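You operate a simulated robot arm through the tools that you are given. There is no shell and no other tool.

You run a simulated robot arm. Do the job below in one go: nothing can be reset, and whatever is moved stays where it is left.

TASK
Pipe four dots of cream round the edge of the pink cupcake.
Fine: use the piping press; one press of the yellow button between dots, three in all; leave the cupcake on the turntable and the sliding board out.

The check looks at the end state, three seconds after you hand in, the way a careful person would. Anything else that was tipped, shoved, dropped, spilled or broken makes it a failure.

THE ROBOT
A 6-joint arm with a two-finger gripper, fixed in place. Base frame: the origin is on the floor under the middle of its stand, x ahead of it, y to its left, z up; the work surface is at about z = 0.75. Lengths are in m, angles in rad, forces in N, time in s.
With the tool pointing down near the work surface it reaches from about 0.32 to 0.68 m from the base axis. Its first joint turns from -1.152 to 1.152 rad. Payload 2.45 kg.
The TCP is the grasp point between the finger pads, 0.03 m short of the fingertips. In the tool frame z runs along the fingers and y along their closing line. The gripper opens to 0.106 m; its body begins 0.079 m behind the TCP.
Orientation is told as [roll, pitch, yaw] about the base's x, y, z axes, in that order, counted from this pose: with the fingers straight down and closing along the base's y, the tool's x points along the base's -x, its y along +y and its z along -z.

THE INTERFACE
- The arm moves only by the tool jog_arm. Its argument "targets" is a list of rows, each an object (a shift or turn left out is 0, a gripper value left out holds the last) with "claw": the gripper command, from -1 (fully open) to 1 (shut), values between in proportion; "translation": the shift along the tool's x, y, z in units of 20 mm (1.0 is 20 mm), a list of three; "rot": the turn, a rotation vector about the tool's x, y, z in units of 5 degrees (1.0 is 5 degrees), a list of three. In form: [{"claw": claw, "translation": [x, y, z], "rot": [wx, wy, wz]}, ...]. A call has 1 to 20 rows; each row shifts and turns the commanded pose from where the row before left it, along the tool's axes as they then stand. A call with a number of a shift or a turn outside -1 to 1 is refused whole. Each row takes 0.2 s and may step no farther than 0.05 m and 0.15 rad from the row before; otherwise, or with a gripper value out of range, the whole call is refused. A pose out of reach is approached as far as the arm can. The call stops where the force on the tool passes 40 N (or 10 N more than at its start, if that is more) or the arm is blocked; 0.2 s more then pass. Each finger travels about 0.153 m/s and halts on what it meets, pressing with about 20 N; the grip force reading is that of the motor and also rises with nothing between the fingers. The clock runs only during rows and for 0.2 s after the last one: add rows that do not move to give the fingers time. The reply holds the time, the measured pose of the TCP, the force on the tool along the base axes, the opening and the grip force, in the units named above and with some noise, with the torque about the TCP (base axes, N m) and any sound that the robot's microphone picked up.
- Cameras (640 x 400 px; columns grow to the right, rows downward): "scene" is fixed at [0.0439, 0.4026, 1.4051]; the picture's right is [-0.88, -0.48, 0.00], its down [-0.26, 0.48, -0.84] and it looks along [0.40, -0.74, -0.55] (base axes); focal length 336 px, centre (320, 200). "wrist" rides on the gripper at [0.076, -0.002, -0.106] in the tool frame; the picture's right is [0.02, 1.00, 0.00], its down [-0.78, 0.02, -0.62] and it looks along [-0.62, 0.01, 0.78] (tool axes); focal length 247 px, centre (320, 200). There is no depth. A picture from a camera that has moved, and an enlarged one, comes with that camera's place and axes in the base frame and with its lens.
- get_image(camera): a new picture of that camera. It takes no simulated time.
- enlarge(camera, box): a new picture of the part [left, top, right, bottom] of that camera's present view, enlarged. It takes no simulated time.
- job_done(): hands the job in; it is judged then, once.

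Places have to be worked out from the pictures, the camera data and where the tool is seen. Open the gripper and draw the arm clear of the work before you hand the job in, unless the task says otherwise.

The tools are called after "Request:" by a JSON object that holds its "op" and its "data". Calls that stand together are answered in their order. jog_arm: Moves the arm, as the interface text tells. Its arguments: {"type":"object","properties":{"targets":{"type":"array","items":{"type":"object","properties":{"claw":{"type":"number"},"translation":{"type":"array","items":{"type":"number"}},"rot":{"type":"array","items":{"type":"number"}}}}}},"required":["targets"]} The other tools are called the same way: get_image (camera) takes a picture; enlarge (camera, box) takes an enlarged picture of a part of a camera's view; job_done () hands the job in.

At the start:

```text
time_s: 0.0
tool_pos: [0.35, -0.0604, 1.202]
tool_rot: [0.001, -0.001, 0.0]
wrist_force: [-0.7, 0.9, -0.1]
torque: [0.02, -0.02, 0.01]
gripper_width: 0.1059
grasp_force: 0.1
```

scene: 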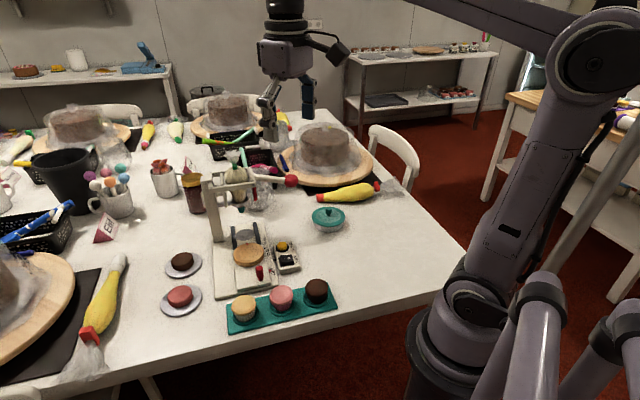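
wrist: 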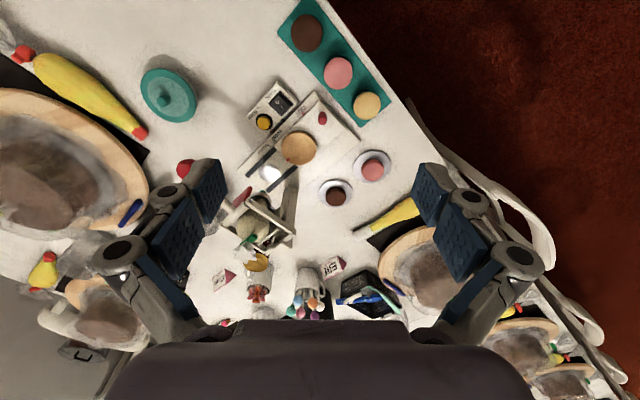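

I start by looking closer at the piping press, turntable, and cupcakes from both cameras.

Request:
{"op": "enlarge", "data": {"camera": "scene", "box": [190, 150, 350, 250]}}

Request:
{"op": "enlarge", "data": {"camera": "scene", "box": [190, 230, 350, 340]}}

Request:
{"op": "enlarge", "data": {"camera": "wrist", "box": [200, 70, 400, 260]}}

```text
4.00 times, centred on (270, 200) of scene
camera zoom: at [0.0439, 0.4026, 1.4051], right [-0.88, -0.48, 0.0], down [-0.26, 0.48, -0.84], along [0.4, -0.74, -0.55], focal length 1345 px, centre (520, 200)
```

zoom: 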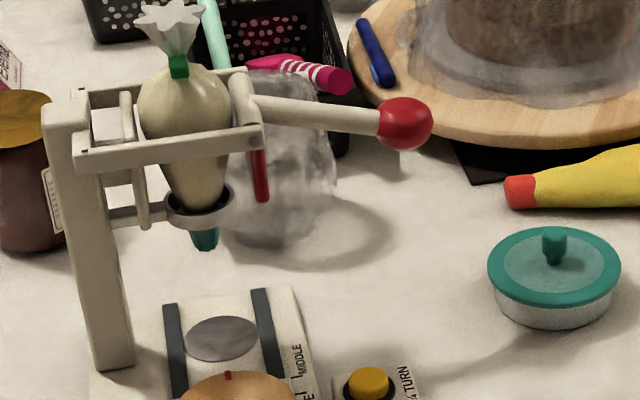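

```text
3.64 times, centred on (270, 285) of scene
camera zoom: at [0.0439, 0.4026, 1.4051], right [-0.88, -0.48, 0.0], down [-0.26, 0.48, -0.84], along [0.4, -0.74, -0.55], focal length 1223 px, centre (502, -109)
```

zoom: 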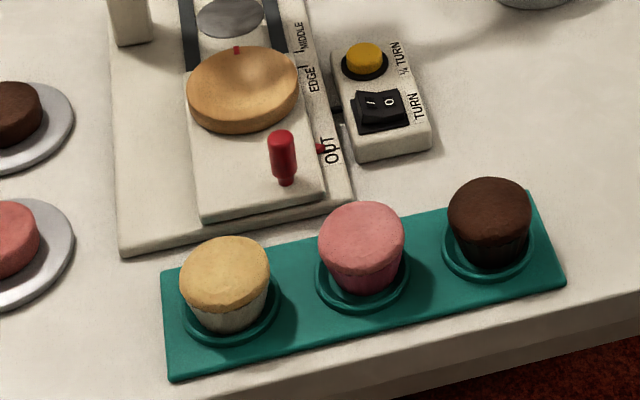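

```text
2.11 times, centred on (300, 165) of wrist
camera zoom: at [0.2729, -0.0621, 1.3072], right [-0.02, 1.0, 0.0], down [0.78, 0.02, 0.62], along [0.62, 0.01, -0.78], focal length 520 px, centre (362, 274)
```

zoom: 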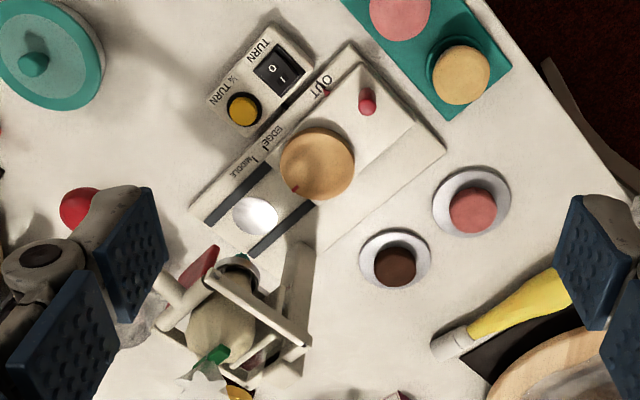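

The pink cupcake sits in the middle of the teal tray at about (0.375, -0.026). The board is out, with its knob near (0.46, -0.056), and the lever ball is near (0.53, -0.31, 0.90). I'll lower the arm a little over open space to get sharper, triangulated views.

Request:
{"op": "jog_arm", "data": {"targets": [{"claw": -1, "translation": [-0.2, 0, 0.9]}, {"translation": [-0.2, 0, 0.9]}, {"translation": [-0.2, 0, 0.9]}, {"translation": [-0.2, 0, 0.9]}, {"translation": [-0.2, 0, 0.9]}, {"translation": [-0.2, 0, 0.9]}, {"translation": [0, 0, 0]}]}}

Request:
{"op": "get_image", "data": {"camera": "wrist"}}

Request:
{"op": "get_image", "data": {"camera": "scene"}}

```text
time_s: 1.6
tool_pos: [0.3731, -0.0627, 1.0932]
tool_rot: [0.0, 0.0, 0.0]
wrist_force: [0.9, -0.9, 0.3]
torque: [0.02, -0.04, 0.01]
gripper_width: 0.1057
grasp_force: 0.2
```

```text
taken
camera wrist: at [0.2959, -0.0638, 1.1988], right [-0.02, 1.0, 0.0], down [0.78, 0.02, 0.62], along [0.62, 0.01, -0.78], focal length 247 px, centre (320, 200)
```

wrist: 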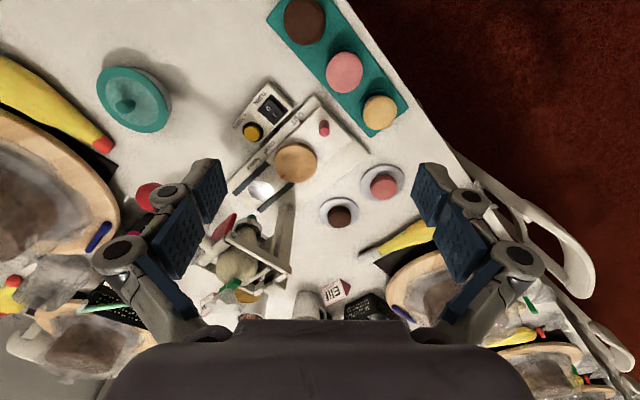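

```text
taken
```

scene: 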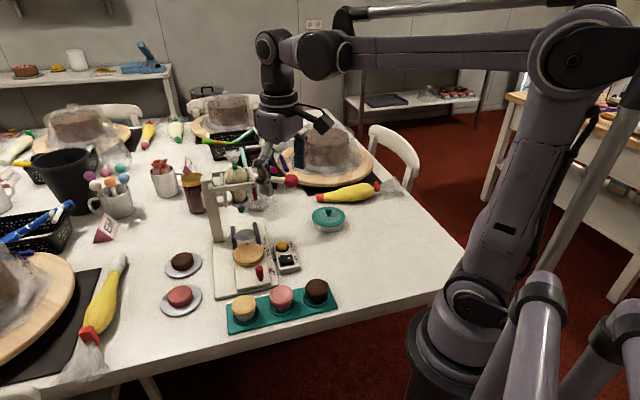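

The view is closer now. I'll enlarge the tray, the board and the press in the wrist view to measure them.

Request:
{"op": "enlarge", "data": {"camera": "wrist", "box": [220, 60, 400, 220]}}

Request:
{"op": "enlarge", "data": {"camera": "wrist", "box": [120, 160, 320, 320]}}

Request:
{"op": "enlarge", "data": {"camera": "wrist", "box": [240, 0, 420, 150]}}

Request:
{"op": "enlarge", "data": {"camera": "scene", "box": [195, 140, 305, 210]}}

Request:
{"op": "enlarge", "data": {"camera": "scene", "box": [200, 200, 320, 280]}}

```text
2.50 times, centred on (310, 140) of wrist
camera zoom: at [0.2959, -0.0638, 1.1988], right [-0.02, 1.0, 0.0], down [0.78, 0.02, 0.62], along [0.62, 0.01, -0.78], focal length 617 px, centre (345, 350)
```

zoom: 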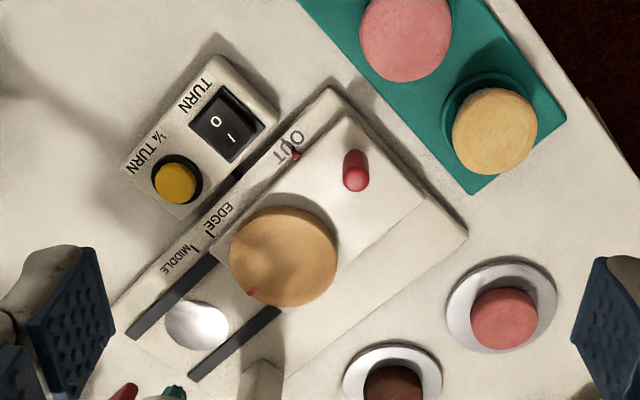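

```text
2.50 times, centred on (220, 240) of wrist
camera zoom: at [0.2959, -0.0638, 1.1988], right [-0.02, 1.0, 0.0], down [0.78, 0.02, 0.62], along [0.62, 0.01, -0.78], focal length 617 px, centre (570, 100)
```

zoom: 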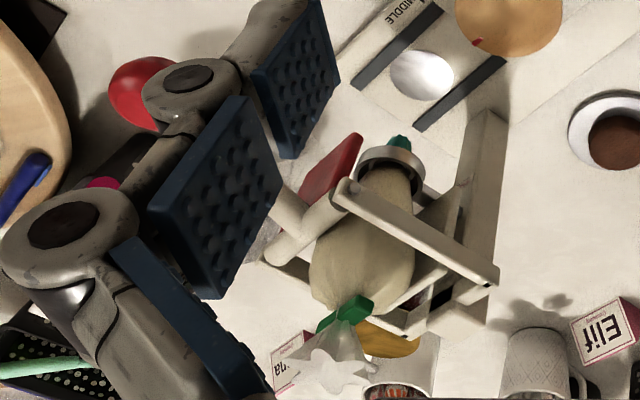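

```text
2.67 times, centred on (330, 75) of wrist
camera zoom: at [0.2959, -0.0638, 1.1988], right [-0.02, 1.0, 0.0], down [0.78, 0.02, 0.62], along [0.62, 0.01, -0.78], focal length 659 px, centre (293, 533)
```

zoom: 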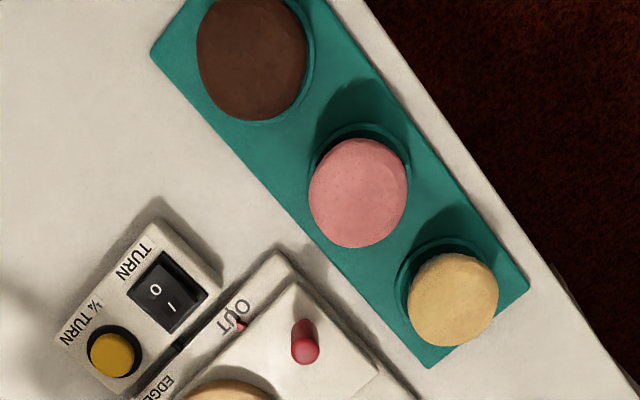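

```text
5.71 times, centred on (250, 175) of scene
camera zoom: at [0.0439, 0.4026, 1.4051], right [-0.88, -0.48, 0.0], down [-0.26, 0.48, -0.84], along [0.4, -0.74, -0.55], focal length 1922 px, centre (720, 343)
```

zoom: 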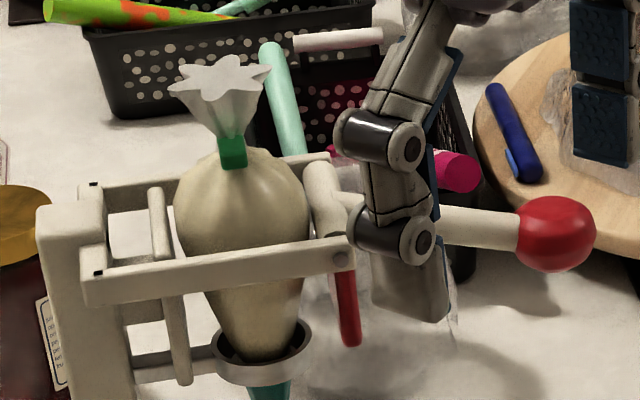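

```text
5.00 times, centred on (260, 240) of scene
camera zoom: at [0.0439, 0.4026, 1.4051], right [-0.88, -0.48, 0.0], down [-0.26, 0.48, -0.84], along [0.4, -0.74, -0.55], focal length 1682 px, centre (620, 0)
```

zoom: 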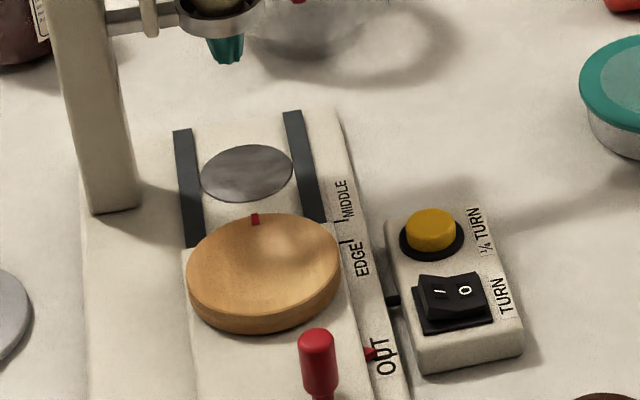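

The press is clear now: the lever hangs down on the outer side and drives a red paddle against the bag. The board has OUT, EDGE and MIDDLE marks, and its axis runs at about -45°. Next I hover over the pink cupcake and turn the gripper 45° so that it closes across the tray.

Request:
{"op": "jog_arm", "data": {"targets": [{"claw": -1, "translation": [0, 0.23, 0.9]}, {"translation": [0, 0.23, 0.9]}, {"translation": [0, 0.23, 0.9]}, {"translation": [0, 0.23, 0.9]}, {"translation": [0, 0.23, 0.9]}, {"translation": [0, 0.23, 0.9]}, {"translation": [0, 0.23, 0.9]}, {"translation": [0, 0.23, 0.9]}, {"rot": [0, 0, -1]}, {"rot": [0, 0, -1]}, {"rot": [0, 0, -1]}, {"rot": [0, 0, -1]}, {"rot": [0, 0, -1]}, {"rot": [0, 0, -1]}, {"rot": [0, 0, -1]}, {"rot": [0, 0, -1]}, {"rot": [0, 0, -1]}, {"translation": [0, 0, 0]}]}}

Request:
{"op": "get_image", "data": {"camera": "wrist"}}

Request:
{"op": "get_image", "data": {"camera": "scene"}}

```text
time_s: 5.4
tool_pos: [0.3732, -0.0225, 0.9513]
tool_rot: [-0.001, 0.0, 0.788]
wrist_force: [-0.2, -0.2, 0.2]
torque: [0.02, 0.02, 0.01]
gripper_width: 0.1062
grasp_force: 0.1
```

```text
taken
camera wrist: at [0.3205, -0.0785, 1.0552], right [-0.72, 0.69, 0.0], down [0.54, 0.57, 0.62], along [0.43, 0.45, -0.78], focal length 247 px, centre (320, 200)
```

wrist: 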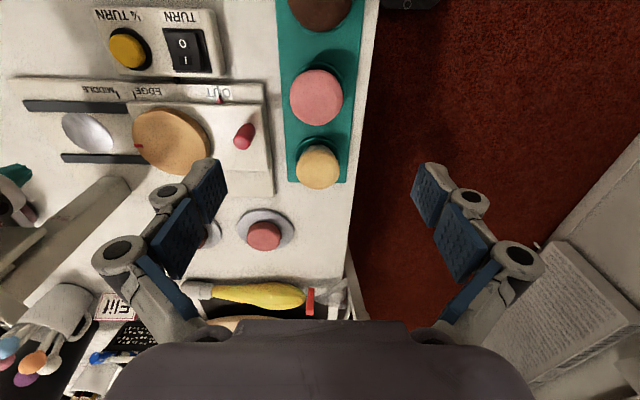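

```text
taken
```

scene: 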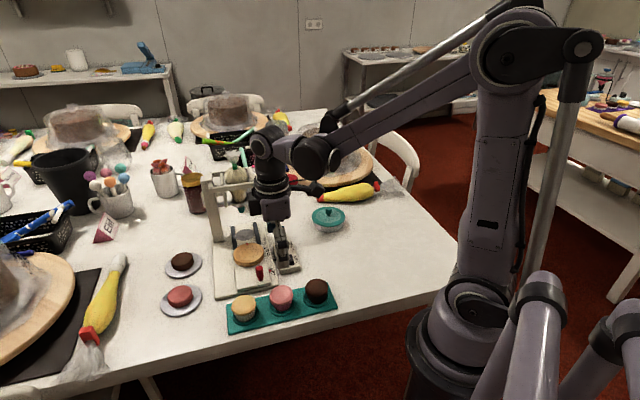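

The tool yaw is now aligned with the station. I'll enlarge the tray and board regions for precise measurements.

Request:
{"op": "enlarge", "data": {"camera": "wrist", "box": [210, 0, 390, 200]}}

Request:
{"op": "enlarge", "data": {"camera": "wrist", "box": [10, 0, 290, 200]}}

Request:
{"op": "enlarge", "data": {"camera": "scene", "box": [210, 180, 350, 340]}}

```text
2.00 times, centred on (300, 100) of wrist
camera zoom: at [0.3205, -0.0785, 1.0552], right [-0.72, 0.69, 0.0], down [0.54, 0.57, 0.62], along [0.43, 0.45, -0.78], focal length 494 px, centre (360, 400)
```

zoom: 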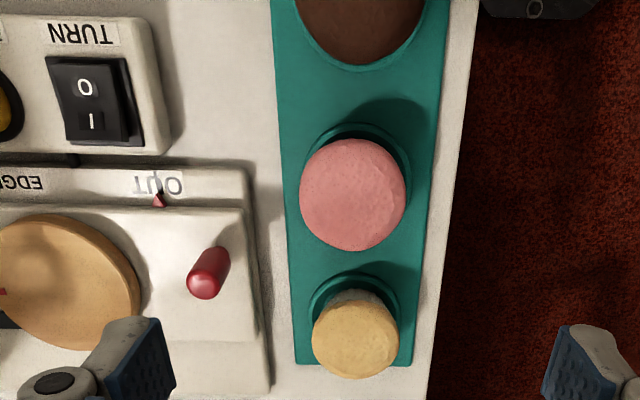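

```text
2.00 times, centred on (150, 100) of wrist
camera zoom: at [0.3205, -0.0785, 1.0552], right [-0.72, 0.69, 0.0], down [0.54, 0.57, 0.62], along [0.43, 0.45, -0.78], focal length 494 px, centre (660, 400)
```

zoom: 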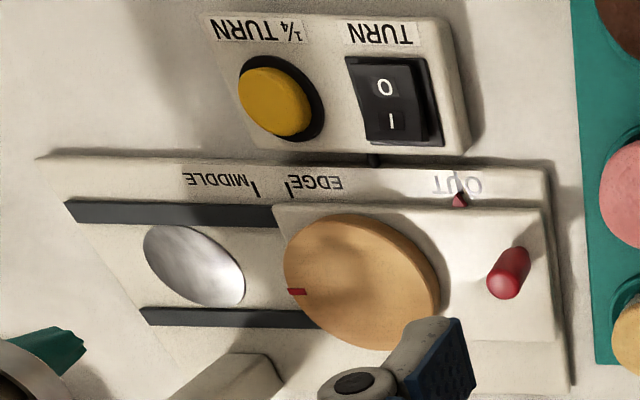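

```text
2.50 times, centred on (280, 260) of scene
camera zoom: at [0.0439, 0.4026, 1.4051], right [-0.88, -0.48, 0.0], down [-0.26, 0.48, -0.84], along [0.4, -0.74, -0.55], focal length 841 px, centre (420, 50)
```

zoom: 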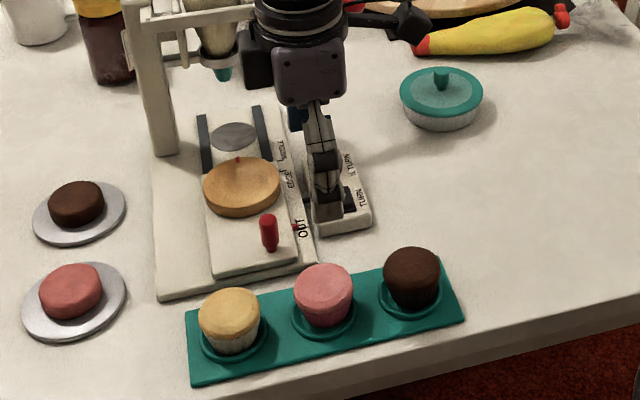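

From this view the pink cupcake centre comes out at (0.374, -0.027) with its top near z 0.797, and it is about 54 mm wide. I'll correct by a few millimetres, narrow the gripper to about 76 mm so it clears the board, and lower to z≈0.86 to check.

Request:
{"op": "jog_arm", "data": {"targets": [{"claw": -0.43, "translation": [0.145, -0.19, 0.9]}, {"translation": [0, 0, 0.9]}, {"translation": [0, 0, 0.9]}, {"translation": [0, 0, 0.9]}, {"translation": [0, 0, 0.95]}, {"translation": [0, 0, 0]}]}}

Request:
{"op": "get_image", "data": {"camera": "wrist"}}

Request:
{"op": "enlarge", "data": {"camera": "scene", "box": [210, 200, 370, 340]}}

```text
time_s: 6.8
tool_pos: [0.375, -0.0276, 0.8601]
tool_rot: [0.0, 0.0, 0.785]
wrist_force: [-0.1, -0.3, -0.6]
torque: [0.0, -0.01, -0.03]
gripper_width: 0.076
grasp_force: 0.0
```

```text
taken
camera wrist: at [0.3216, -0.0833, 0.9663], right [-0.72, 0.69, 0.0], down [0.54, 0.57, 0.62], along [0.43, 0.45, -0.78], focal length 247 px, centre (320, 200)
```

wrist: 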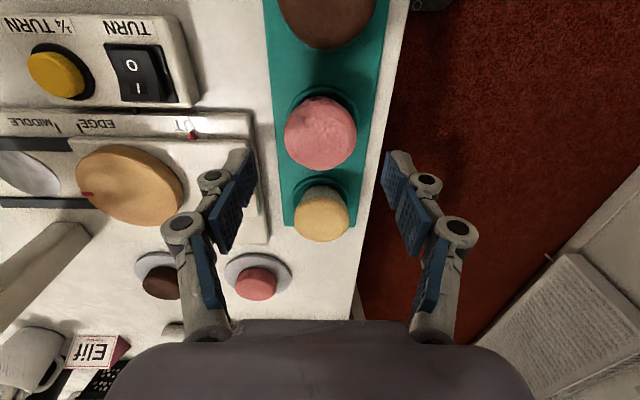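

```text
2.86 times, centred on (290, 270) of scene
camera zoom: at [0.0439, 0.4026, 1.4051], right [-0.88, -0.48, 0.0], down [-0.26, 0.48, -0.84], along [0.4, -0.74, -0.55], focal length 961 px, centre (406, 0)
```

zoom: 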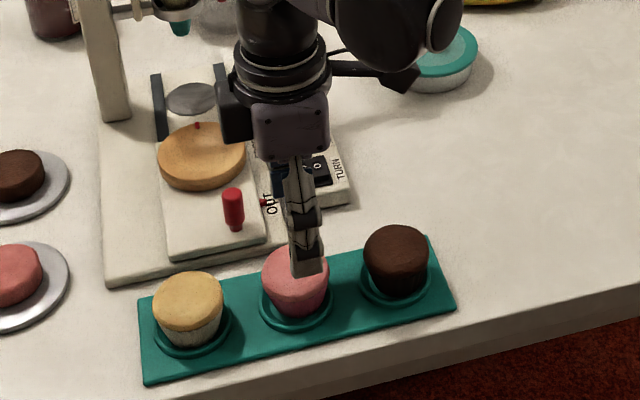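

The fingers straddle the pink cupcake symmetrically. I'll narrow to about 66 mm, descend to z≈0.798 and close on it.

Request:
{"op": "jog_arm", "data": {"targets": [{"claw": -0.25, "translation": [0.05, 0, 0]}, {"translation": [0, 0, 0.8]}, {"translation": [0, 0, 0.8]}, {"translation": [0, 0, 0.8]}, {"translation": [0, 0, 0.7]}, {"translation": [0, 0, 0]}]}}

Request:
{"op": "get_image", "data": {"camera": "wrist"}}

Request:
{"op": "enlarge", "data": {"camera": "scene", "box": [220, 220, 340, 340]}}

```text
time_s: 8.2
tool_pos: [0.3739, -0.0286, 0.7968]
tool_rot: [0.001, 0.002, 0.785]
wrist_force: [-0.1, -0.9, 0.5]
torque: [0.02, -0.05, 0.01]
gripper_width: 0.066
grasp_force: 0.1
```

```text
taken
camera wrist: at [0.3198, -0.0833, 0.9029], right [-0.72, 0.69, 0.0], down [0.54, 0.57, 0.62], along [0.43, 0.45, -0.78], focal length 247 px, centre (320, 200)
```

wrist: 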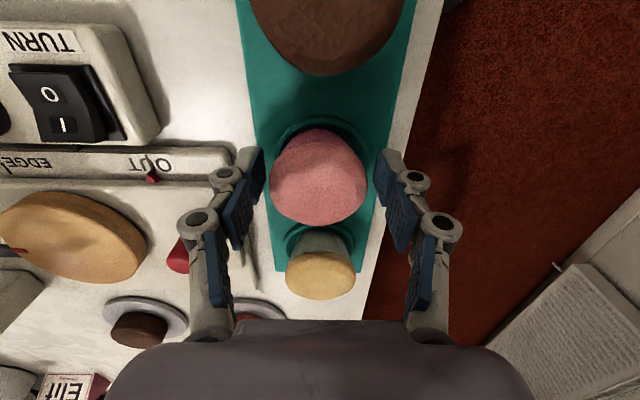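

```text
3.33 times, centred on (280, 280) of scene
camera zoom: at [0.0439, 0.4026, 1.4051], right [-0.88, -0.48, 0.0], down [-0.26, 0.48, -0.84], along [0.4, -0.74, -0.55], focal length 1121 px, centre (453, -67)
```

zoom: 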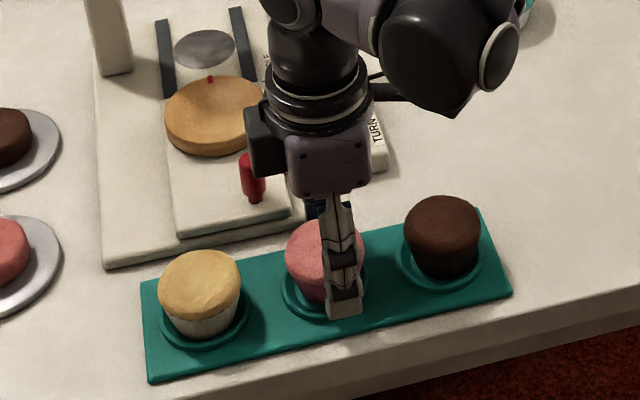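

The fingers are on either side of the cupcake, with the tips just above the holder ring. I'll nudge 3 mm to centre the pads, then close.

Request:
{"op": "jog_arm", "data": {"targets": [{"translation": [0.14, 0, 0]}, {"translation": [0, 0, 0]}, {"claw": 1.0}, {"claw": 1.0}, {"claw": 1.0}, {"claw": 1.0}]}}

Request:
{"op": "get_image", "data": {"camera": "wrist"}}

```text
time_s: 9.6
tool_pos: [0.3709, -0.0317, 0.7967]
tool_rot: [-0.001, 0.001, 0.785]
wrist_force: [0.9, -0.1, 2.4]
torque: [0.03, -0.05, 0.01]
gripper_width: 0.0532
grasp_force: 20.2
```

```text
taken
camera wrist: at [0.318, -0.0863, 0.9029], right [-0.72, 0.69, 0.0], down [0.54, 0.57, 0.62], along [0.43, 0.45, -0.78], focal length 247 px, centre (320, 200)
```

wrist: 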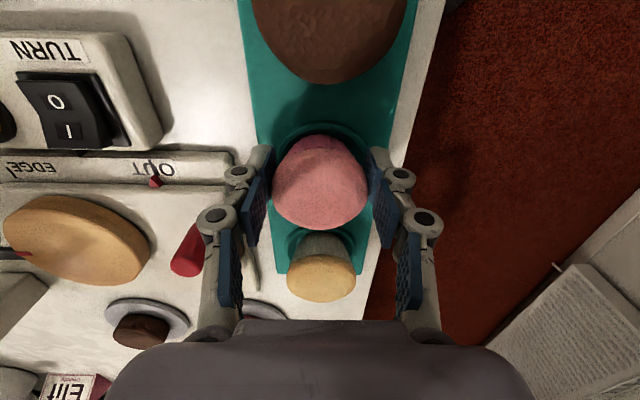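

The grip holds at 53 mm wide with 20 N. I'll lift the cupcake straight up and check the view.

Request:
{"op": "jog_arm", "data": {"targets": [{"translation": [0, 0, -0.4]}, {"translation": [0, 0, -0.7]}, {"translation": [0, 0, -0.9]}, {"translation": [0, 0, -0.9]}, {"translation": [0, 0, -0.9]}, {"translation": [0, 0, -0.7]}, {"translation": [0, 0, 0]}]}}

Request:
{"op": "get_image", "data": {"camera": "wrist"}}

Request:
{"op": "enlarge", "data": {"camera": "scene", "box": [200, 200, 340, 340]}}

```text
time_s: 11.2
tool_pos: [0.3729, -0.0307, 0.888]
tool_rot: [0.0, 0.0, 0.786]
wrist_force: [-0.3, 1.0, -0.1]
torque: [0.02, 0.0, -0.01]
gripper_width: 0.0001
grasp_force: 20.5
```

```text
taken
camera wrist: at [0.3198, -0.0854, 0.993], right [-0.72, 0.69, 0.0], down [0.54, 0.57, 0.62], along [0.43, 0.45, -0.78], focal length 247 px, centre (320, 200)
```

wrist: 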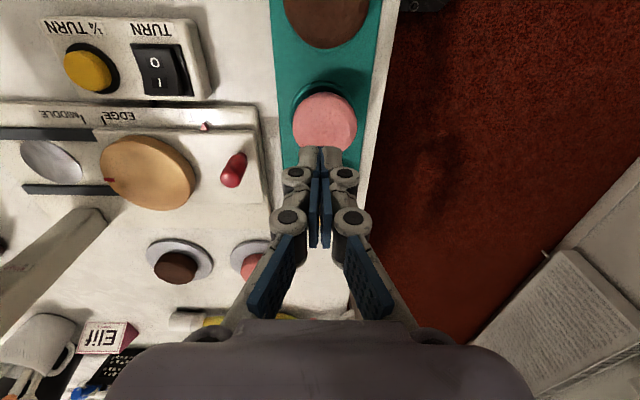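

```text
2.86 times, centred on (270, 270) of scene
camera zoom: at [0.0439, 0.4026, 1.4051], right [-0.88, -0.48, 0.0], down [-0.26, 0.48, -0.84], along [0.4, -0.74, -0.55], focal length 961 px, centre (463, 0)
```

zoom: 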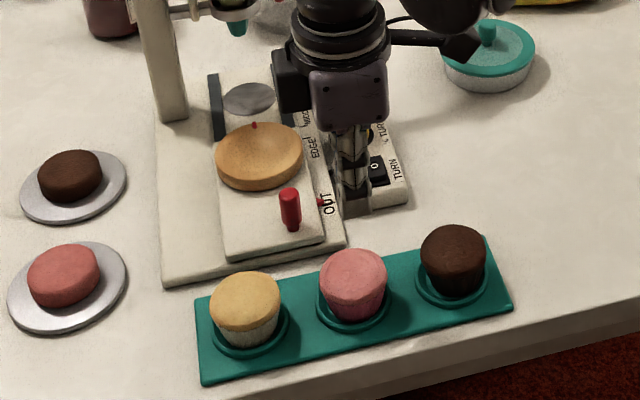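

The grip slipped off the dome on the way up, and the cupcake appears to be still upright in its holder. I'll look closely at its state and profile before regripping lower.

Request:
{"op": "enlarge", "data": {"camera": "wrist", "box": [270, 60, 390, 160]}}

Request:
{"op": "enlarge", "data": {"camera": "scene", "box": [260, 260, 340, 330]}}

```text
4.00 times, centred on (330, 110) of wrist
camera zoom: at [0.3198, -0.0854, 0.993], right [-0.72, 0.69, 0.0], down [0.54, 0.57, 0.62], along [0.43, 0.45, -0.78], focal length 988 px, centre (280, 560)
```

zoom: 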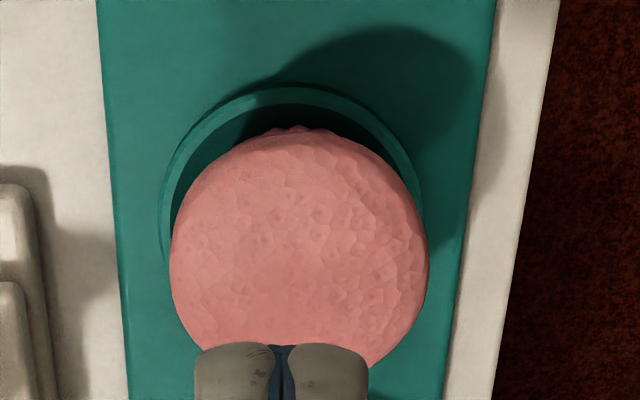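

```text
5.71 times, centred on (300, 295) of scene
camera zoom: at [0.0439, 0.4026, 1.4051], right [-0.88, -0.48, 0.0], down [-0.26, 0.48, -0.84], along [0.4, -0.74, -0.55], focal length 1922 px, centre (434, -343)
```

zoom: 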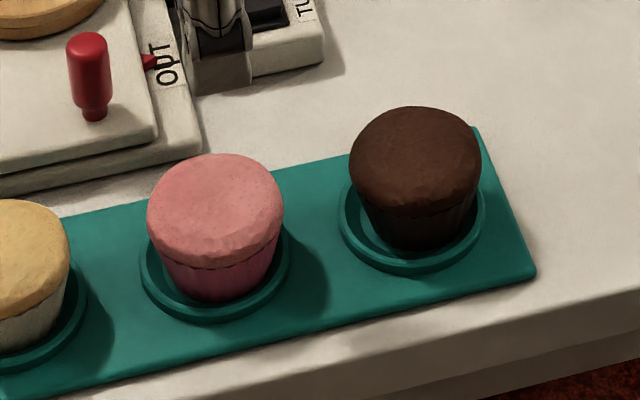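

The cupcake is upright and seated. The ring geometry shows I was about 8 mm short toward the press side and too high on the dome. I'll re-open, shift, come down to z≈0.83 and check again.

Request:
{"op": "jog_arm", "data": {"targets": [{"claw": -0.3, "translation": [-0.4, 0.12, 0]}, {"claw": -0.3}, {"translation": [0, 0, 0.9]}, {"translation": [0, 0, 0.9]}, {"translation": [0, 0, 0.9]}, {"translation": [0, 0, 0]}]}}

Request:
{"op": "get_image", "data": {"camera": "wrist"}}

Request:
{"op": "enlarge", "data": {"camera": "wrist", "box": [220, 80, 420, 240]}}

Request:
{"op": "enlarge", "data": {"camera": "scene", "box": [220, 220, 340, 340]}}

```text
time_s: 12.6
tool_pos: [0.377, -0.0222, 0.8326]
tool_rot: [-0.002, 0.001, 0.785]
wrist_force: [-0.4, 0.0, 0.0]
torque: [-0.01, 0.02, -0.01]
gripper_width: 0.069
grasp_force: 0.1
```

```text
taken
camera wrist: at [0.3238, -0.078, 0.9385], right [-0.72, 0.69, 0.0], down [0.54, 0.57, 0.62], along [0.43, 0.45, -0.78], focal length 247 px, centre (320, 200)
```

wrist: 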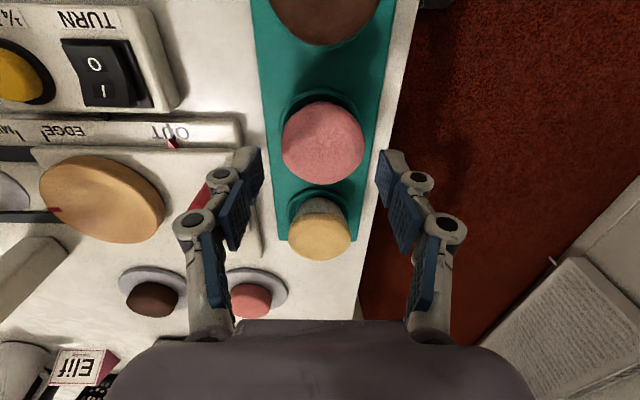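

```text
2.50 times, centred on (320, 160) of wrist
camera zoom: at [0.3238, -0.078, 0.9385], right [-0.72, 0.69, 0.0], down [0.54, 0.57, 0.62], along [0.43, 0.45, -0.78], focal length 617 px, centre (320, 300)
```

zoom: 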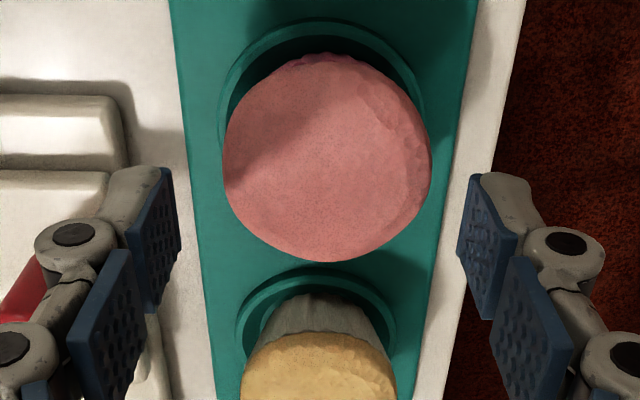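

```text
3.33 times, centred on (280, 280) of scene
camera zoom: at [0.0439, 0.4026, 1.4051], right [-0.88, -0.48, 0.0], down [-0.26, 0.48, -0.84], along [0.4, -0.74, -0.55], focal length 1121 px, centre (453, -67)
```

zoom: 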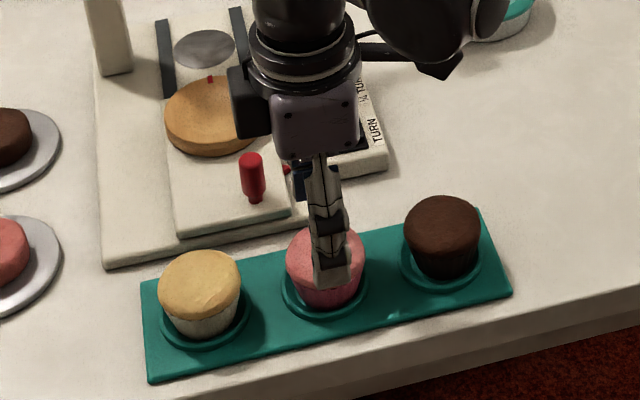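

The ring is now centred under the TCP in depth, and the cupcake sits about 2 mm to the right. I'll nudge that out and lower to z≈0.787.

Request:
{"op": "jog_arm", "data": {"targets": [{"translation": [0, 0.1, 0.76]}, {"translation": [0, 0, 0.76]}, {"translation": [0, 0, 0.76]}, {"translation": [0, 0, 0]}]}}

Request:
{"op": "enlarge", "data": {"camera": "wrist", "box": [220, 80, 420, 240]}}

Request:
{"op": "enlarge", "data": {"camera": "scene", "box": [250, 240, 330, 320]}}

```text
time_s: 13.6
tool_pos: [0.3751, -0.0235, 0.785]
tool_rot: [0.0, -0.001, 0.786]
wrist_force: [1.2, 0.0, 3.5]
torque: [-0.1, -0.14, 0.01]
gripper_width: 0.0708
grasp_force: 1.7
```

```text
2.50 times, centred on (320, 160) of wrist
camera zoom: at [0.3217, -0.077, 0.8923], right [-0.72, 0.69, 0.0], down [0.54, 0.57, 0.62], along [0.43, 0.45, -0.78], focal length 617 px, centre (320, 300)
```

zoom: 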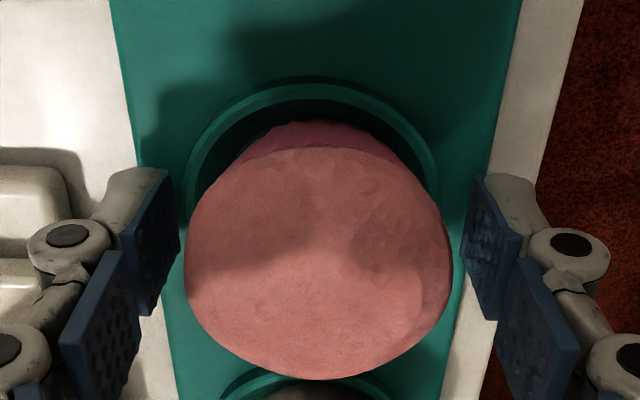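

```text
5.00 times, centred on (290, 280) of scene
camera zoom: at [0.0438, 0.4026, 1.4051], right [-0.88, -0.48, 0.0], down [-0.26, 0.48, -0.84], along [0.4, -0.74, -0.55], focal length 1682 px, centre (470, -200)
```

zoom: 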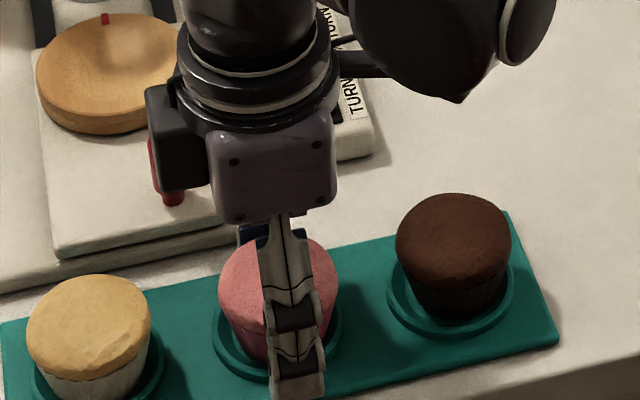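

A small upward force of 3.5 N means the fingertips are just touching the tray. I'll raise 4 mm and then close.

Request:
{"op": "jog_arm", "data": {"targets": [{"translation": [0, 0, -0.2]}, {"translation": [0, 0, 0]}, {"claw": 0.0}, {"claw": 0.3}, {"claw": 1.0}, {"claw": 1.0}, {"claw": 1.0}]}}

Request:
{"op": "enlarge", "data": {"camera": "wrist", "box": [220, 80, 420, 240]}}

```text
time_s: 15.2
tool_pos: [0.3738, -0.0234, 0.7901]
tool_rot: [-0.003, 0.0, 0.785]
wrist_force: [4.2, -4.7, 26.2]
torque: [-0.17, -0.18, -0.05]
gripper_width: 0.0533
grasp_force: 20.1
```

```text
2.50 times, centred on (320, 160) of wrist
camera zoom: at [0.321, -0.0777, 0.896], right [-0.72, 0.69, 0.0], down [0.54, 0.57, 0.62], along [0.43, 0.45, -0.78], focal length 617 px, centre (320, 300)
```

zoom: 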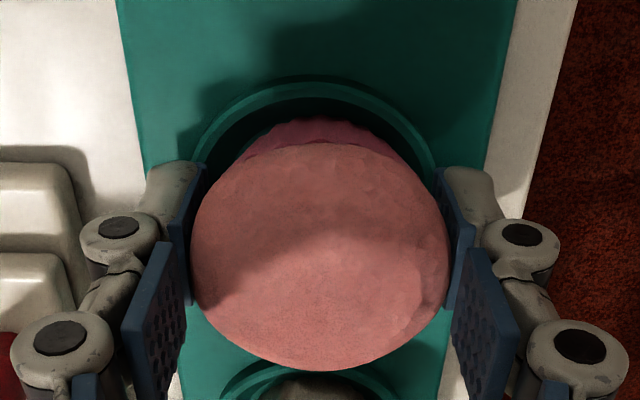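

The grip reads 53 mm, but 26 N upward shows the tips pressing on the holder as they close. I'll lift very slowly by 6 mm and check that the cupcake comes along.

Request:
{"op": "jog_arm", "data": {"targets": [{"claw": 1.0, "translation": [0, 0, -0.1]}, {"translation": [0, 0, -0.1]}, {"translation": [0, 0, -0.1]}, {"translation": [0, 0, 0]}]}}

Request:
{"op": "enlarge", "data": {"camera": "wrist", "box": [220, 80, 420, 240]}}

Request:
{"op": "enlarge", "data": {"camera": "scene", "box": [250, 240, 330, 320]}}

```text
time_s: 16.2
tool_pos: [0.376, -0.022, 0.7954]
tool_rot: [0.001, 0.001, 0.785]
wrist_force: [0.5, 0.5, -0.5]
torque: [-0.01, -0.02, -0.03]
gripper_width: 0.0529
grasp_force: 20.2
```

```text
2.50 times, centred on (320, 160) of wrist
camera zoom: at [0.3218, -0.0772, 0.9023], right [-0.72, 0.69, 0.0], down [0.54, 0.57, 0.62], along [0.43, 0.45, -0.78], focal length 617 px, centre (320, 300)
```

zoom: 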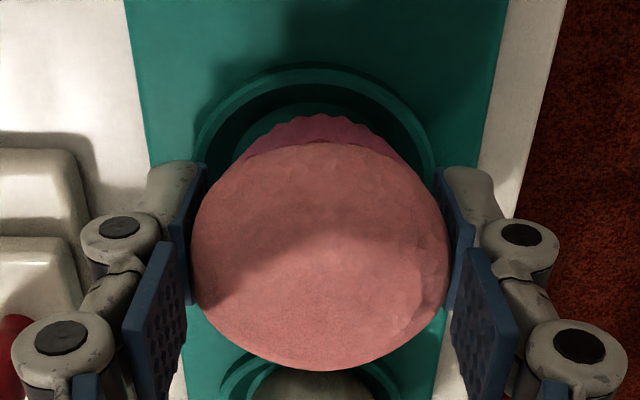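

```text
5.00 times, centred on (290, 280) of scene
camera zoom: at [0.0439, 0.4026, 1.4051], right [-0.88, -0.48, 0.0], down [-0.26, 0.48, -0.84], along [0.4, -0.74, -0.55], focal length 1682 px, centre (470, -200)
```

zoom: 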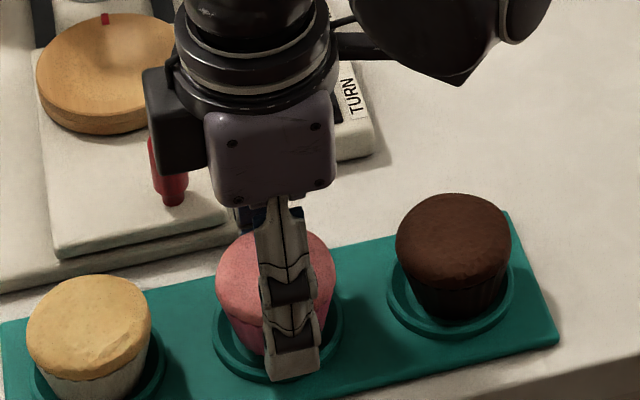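

The force is gone and the cupcake has come up with the fingers: it holds the same place in the view while the ring recedes. I continue the lift gently.

Request:
{"op": "jog_arm", "data": {"targets": [{"claw": 1.0, "translation": [0, 0, -0.15]}, {"translation": [0, 0, -0.25]}, {"translation": [0, 0, -0.3]}, {"translation": [0, 0, -0.3]}, {"translation": [0, 0, -0.3]}, {"translation": [0, 0, -0.3]}, {"translation": [0, 0, -0.3]}, {"translation": [0, 0, -0.3]}, {"translation": [0, 0, -0.3]}, {"translation": [0, 0, -0.3]}, {"translation": [0, 0, -0.3]}, {"translation": [0, 0, -0.3]}, {"translation": [0, 0, -0.2]}, {"translation": [0, 0, -0.1]}, {"translation": [0, 0, 0]}]}}

Request:
{"op": "get_image", "data": {"camera": "wrist"}}

Request:
{"op": "enlarge", "data": {"camera": "scene", "box": [210, 200, 340, 330]}}

```text
time_s: 19.4
tool_pos: [0.3744, -0.0238, 0.8708]
tool_rot: [0.001, 0.0, 0.786]
wrist_force: [-0.3, -0.1, -0.4]
torque: [-0.01, -0.02, -0.01]
gripper_width: 0.0532
grasp_force: 20.2
```

```text
taken
camera wrist: at [0.3213, -0.0784, 0.9775], right [-0.72, 0.69, 0.0], down [0.54, 0.57, 0.62], along [0.43, 0.45, -0.78], focal length 247 px, centre (320, 200)
```

wrist: 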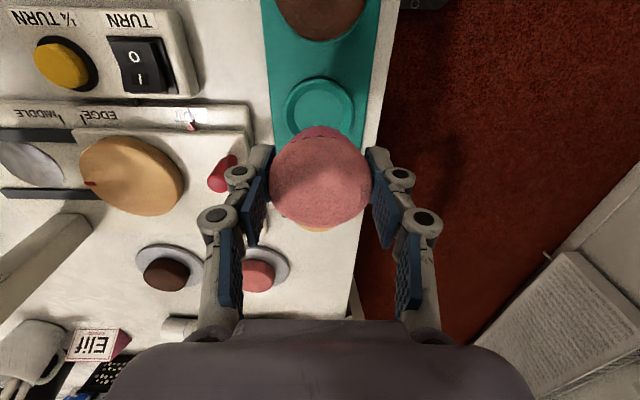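

```text
3.08 times, centred on (275, 265) of scene
camera zoom: at [0.0439, 0.4026, 1.4051], right [-0.88, -0.48, 0.0], down [-0.26, 0.48, -0.84], along [0.4, -0.74, -0.55], focal length 1035 px, centre (458, 0)
```

zoom: 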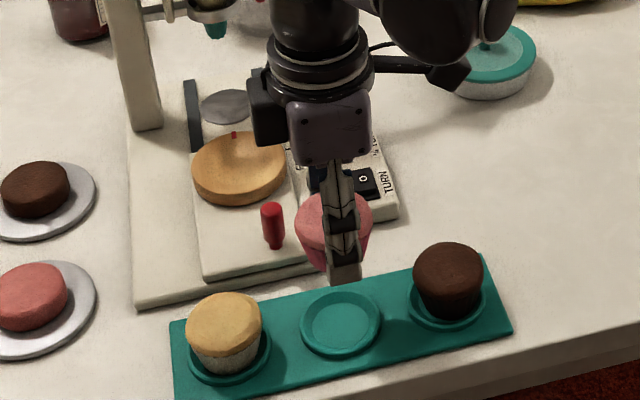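

The cupcake is securely held at z 0.871. I put the turntable centre at about (0.537, -0.109, top ≈0.78) and the knob top near z 0.82, so I'll lift 2 cm more and carry the cupcake over the turntable.

Request:
{"op": "jog_arm", "data": {"targets": [{"claw": 1.0, "translation": [0, 0, -0.4]}, {"translation": [0, 0, -0.6]}, {"translation": [-0.1, -0.3, 0]}, {"translation": [-0.15, -0.5, 0]}, {"translation": [-0.2, -0.65, 0]}, {"translation": [-0.2, -0.65, 0]}, {"translation": [-0.2, -0.65, 0]}, {"translation": [-0.2, -0.65, 0]}, {"translation": [-0.2, -0.65, 0]}, {"translation": [-0.2, -0.65, 0]}, {"translation": [-0.2, -0.65, 0]}, {"translation": [-0.2, -0.65, 0]}, {"translation": [-0.2, -0.65, 0]}, {"translation": [-0.2, -0.65, 0]}, {"translation": [-0.2, -0.65, 0]}, {"translation": [-0.15, -0.5, 0]}, {"translation": [-0.1, -0.34, 0]}, {"translation": [0, 0, 0]}]}}

Request:
{"op": "get_image", "data": {"camera": "wrist"}}

Request:
{"op": "get_image", "data": {"camera": "scene"}}

```text
time_s: 23.2
tool_pos: [0.5383, -0.1097, 0.8896]
tool_rot: [0.001, -0.001, 0.785]
wrist_force: [0.1, -0.1, 0.3]
torque: [-0.01, -0.02, -0.03]
gripper_width: 0.053
grasp_force: 19.7
```

```text
taken
camera wrist: at [0.4851, -0.1645, 0.9963], right [-0.72, 0.69, 0.0], down [0.54, 0.57, 0.62], along [0.43, 0.45, -0.78], focal length 247 px, centre (320, 200)
```

wrist: 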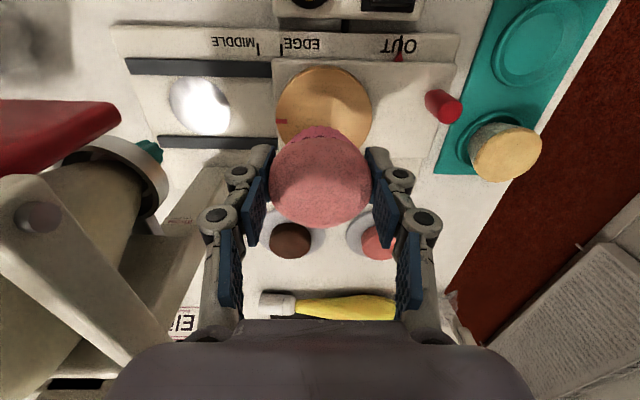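

```text
taken
```

scene: 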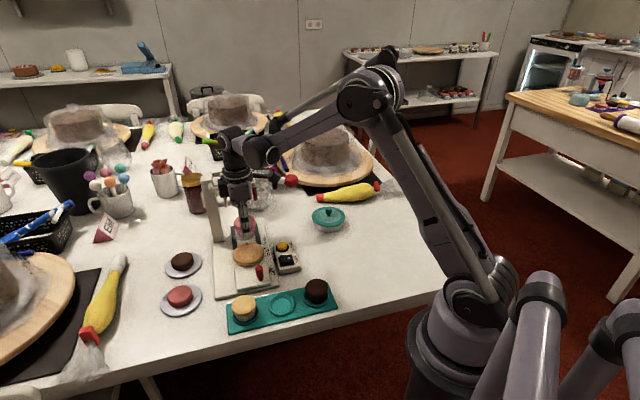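

The cupcake is hovering above the turntable, well clear of the press. I'll enlarge the view to centre it accurately.

Request:
{"op": "enlarge", "data": {"camera": "wrist", "box": [240, 40, 410, 190]}}

Request:
{"op": "enlarge", "data": {"camera": "wrist", "box": [90, 0, 490, 200]}}

Request:
{"op": "enlarge", "data": {"camera": "scene", "box": [195, 160, 315, 300]}}

```text
2.67 times, centred on (325, 115) of wrist
camera zoom: at [0.4851, -0.1645, 0.9963], right [-0.72, 0.69, 0.0], down [0.54, 0.57, 0.62], along [0.43, 0.45, -0.78], focal length 659 px, centre (307, 427)
```

zoom: 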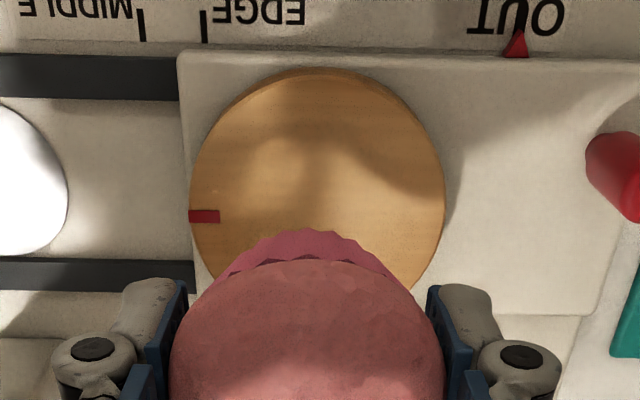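

```text
1.60 times, centred on (290, 100) of wrist
camera zoom: at [0.4851, -0.1645, 0.9963], right [-0.72, 0.69, 0.0], down [0.54, 0.57, 0.62], along [0.43, 0.45, -0.78], focal length 395 px, centre (368, 360)
```

zoom: 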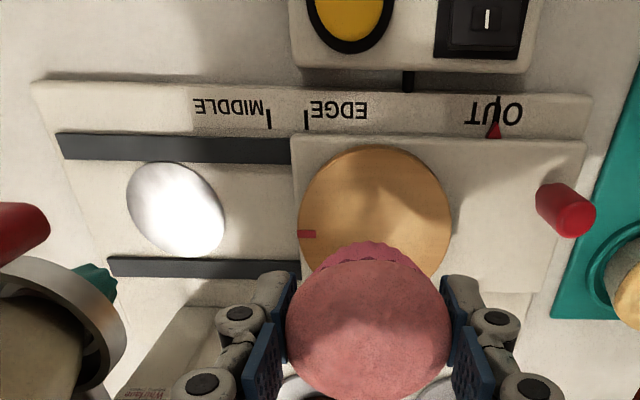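

```text
2.86 times, centred on (255, 230) of scene
camera zoom: at [0.0439, 0.4026, 1.4051], right [-0.88, -0.48, 0.0], down [-0.26, 0.48, -0.84], along [0.4, -0.74, -0.55], focal length 961 px, centre (506, 114)
```

zoom: 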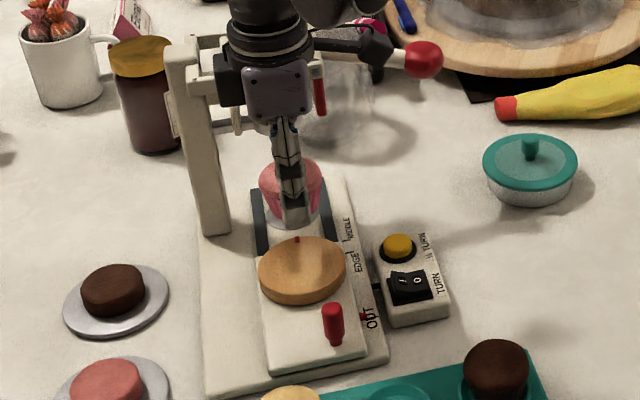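

The turntable centre lies about 2.6 mm in +y_tool and 3 mm in -x_tool from the held cupcake, and the slide axis matches tool y exactly. I'll apply that correction and lower to z≈0.835.

Request:
{"op": "jog_arm", "data": {"targets": [{"claw": 1.0, "translation": [-0.15, 0.13, 0]}, {"translation": [0, 0, 0.35]}, {"translation": [0, 0, 0.5]}, {"translation": [0, 0, 0.5]}, {"translation": [0, 0, 0.5]}, {"translation": [0, 0, 0.5]}, {"translation": [0, 0, 0.35]}, {"translation": [0, 0, 0]}]}}

Request:
{"op": "enlarge", "data": {"camera": "wrist", "box": [220, 70, 420, 240]}}

Request:
{"op": "enlarge", "data": {"camera": "scene", "box": [205, 200, 305, 280]}}

```text
time_s: 25.0
tool_pos: [0.5363, -0.1049, 0.8358]
tool_rot: [0.0, 0.001, 0.784]
wrist_force: [-0.3, -0.4, -0.2]
torque: [0.02, 0.0, -0.05]
gripper_width: 0.0535
grasp_force: 19.7
```

```text
2.35 times, centred on (320, 155) of wrist
camera zoom: at [0.4838, -0.1602, 0.9429], right [-0.72, 0.69, 0.0], down [0.54, 0.57, 0.62], along [0.43, 0.45, -0.78], focal length 581 px, centre (320, 306)
```

zoom: 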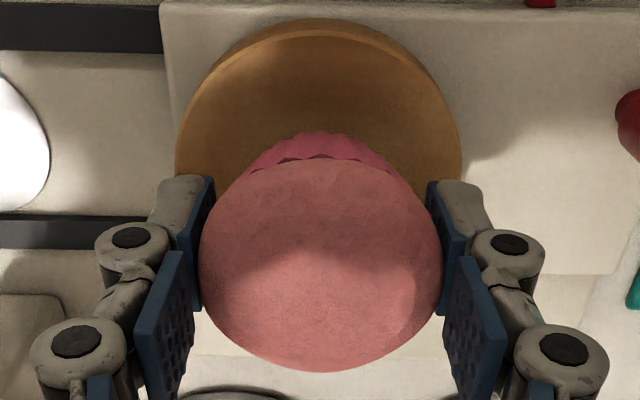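

```text
5.00 times, centred on (255, 240) of scene
camera zoom: at [0.0439, 0.4026, 1.4051], right [-0.88, -0.48, 0.0], down [-0.26, 0.48, -0.84], along [0.4, -0.74, -0.55], focal length 1682 px, centre (645, 0)
```

zoom: 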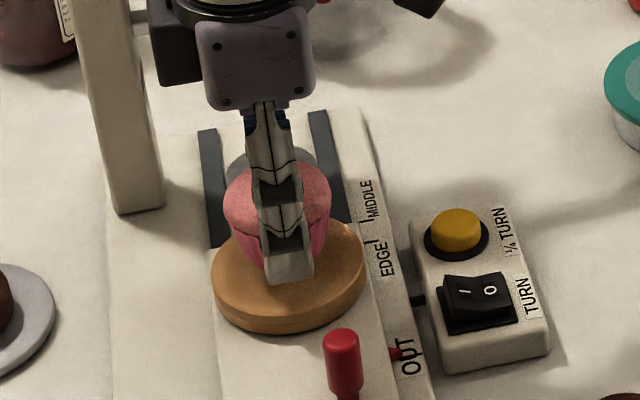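

Column offsets in both cameras agree to within about 1 mm, and depth to within 2–4 mm. I'll nudge 2 mm, lower to just above the expected contact, then feel for the surface in 1 mm steps.

Request:
{"op": "jog_arm", "data": {"targets": [{"claw": 1.0, "translation": [-0.1, -0.02, 0.3]}, {"translation": [0, 0, 0.3]}, {"translation": [0, 0, 0.1]}, {"translation": [0, 0, 0]}]}}

Request:
{"op": "enlarge", "data": {"camera": "wrist", "box": [220, 70, 420, 240]}}

Request:
{"op": "enlarge", "data": {"camera": "scene", "box": [215, 210, 285, 280]}}

```text
time_s: 26.0
tool_pos: [0.5364, -0.1041, 0.8229]
tool_rot: [0.0, 0.001, 0.786]
wrist_force: [0.0, 0.2, -0.4]
torque: [0.02, 0.02, 0.0]
gripper_width: 0.053
grasp_force: 20.4
```

```text
2.35 times, centred on (320, 155) of wrist
camera zoom: at [0.484, -0.1597, 0.9286], right [-0.72, 0.69, 0.0], down [0.54, 0.57, 0.62], along [0.43, 0.45, -0.78], focal length 581 px, centre (320, 306)
```

zoom: 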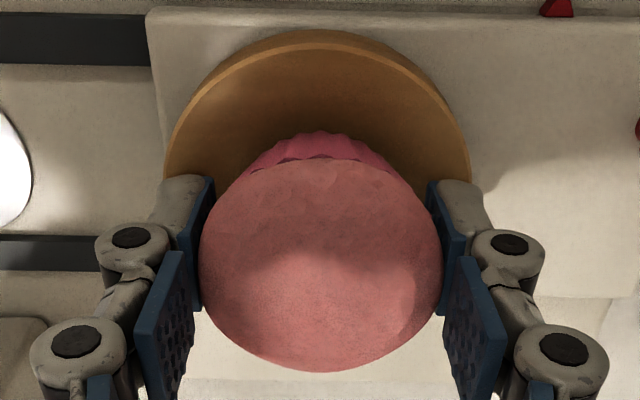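

```text
5.71 times, centred on (250, 245) of scene
camera zoom: at [0.0439, 0.4026, 1.4051], right [-0.88, -0.48, 0.0], down [-0.26, 0.48, -0.84], along [0.4, -0.74, -0.55], focal length 1922 px, centre (720, -57)
```

zoom: 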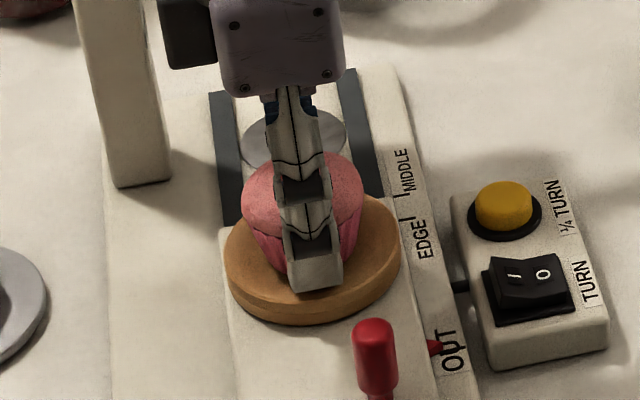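

Both views now agree to about 2 mm. I'll keep lowering in 1 mm steps and watch the force.

Request:
{"op": "jog_arm", "data": {"targets": [{"claw": 1.0, "translation": [0, 0, 0.05]}, {"translation": [0, 0, 0.05]}, {"translation": [0, 0, 0.05]}, {"translation": [0, 0, 0.05]}, {"translation": [0, 0, 0]}]}}

Request:
{"op": "enlarge", "data": {"camera": "scene", "box": [215, 210, 285, 280]}}

```text
time_s: 27.2
tool_pos: [0.5379, -0.104, 0.8182]
tool_rot: [0.0, 0.0, 0.786]
wrist_force: [0.1, 0.7, 12.8]
torque: [0.06, 0.0, 0.03]
gripper_width: 0.053
grasp_force: 20.1
```

```text
5.71 times, centred on (250, 245) of scene
camera zoom: at [0.0436, 0.4027, 1.4051], right [-0.88, -0.48, 0.0], down [-0.26, 0.48, -0.84], along [0.4, -0.74, -0.55], focal length 1922 px, centre (720, -57)
```

zoom: 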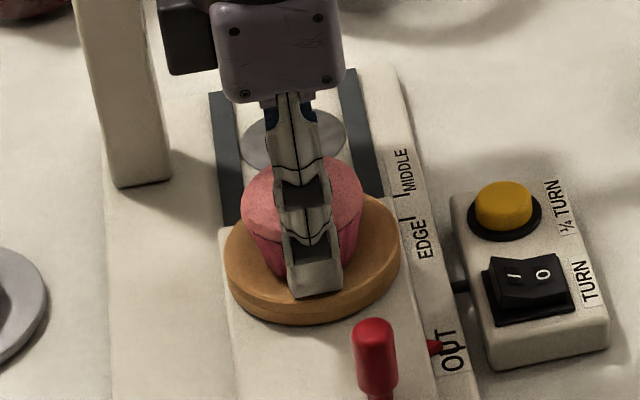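

Contact reads 12.8 N at z 0.818, so the cupcake is on the turntable. I'll relieve the pressure slightly and open the fingers gently.

Request:
{"op": "jog_arm", "data": {"targets": [{"claw": 1.0, "translation": [0, 0, -0.03]}, {"translation": [0, 0, 0]}, {"claw": -0.05}, {"claw": -0.15}, {"claw": -0.3}, {"claw": -0.3}]}}

Request:
{"op": "enlarge", "data": {"camera": "wrist", "box": [220, 70, 420, 240]}}

```text
time_s: 28.6
tool_pos: [0.5381, -0.1036, 0.8191]
tool_rot: [0.001, 0.0, 0.786]
wrist_force: [0.6, -0.3, -0.2]
torque: [-0.01, 0.0, 0.03]
gripper_width: 0.069
grasp_force: 0.0
```

```text
2.35 times, centred on (320, 155) of wrist
camera zoom: at [0.4849, -0.1592, 0.9252], right [-0.72, 0.69, 0.0], down [0.54, 0.57, 0.62], along [0.43, 0.45, -0.78], focal length 581 px, centre (320, 306)
```

zoom: 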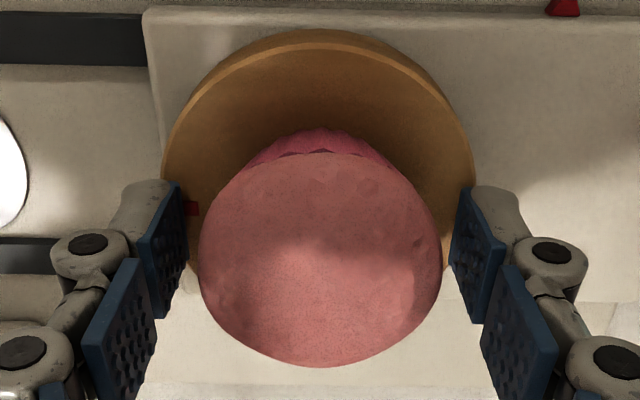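

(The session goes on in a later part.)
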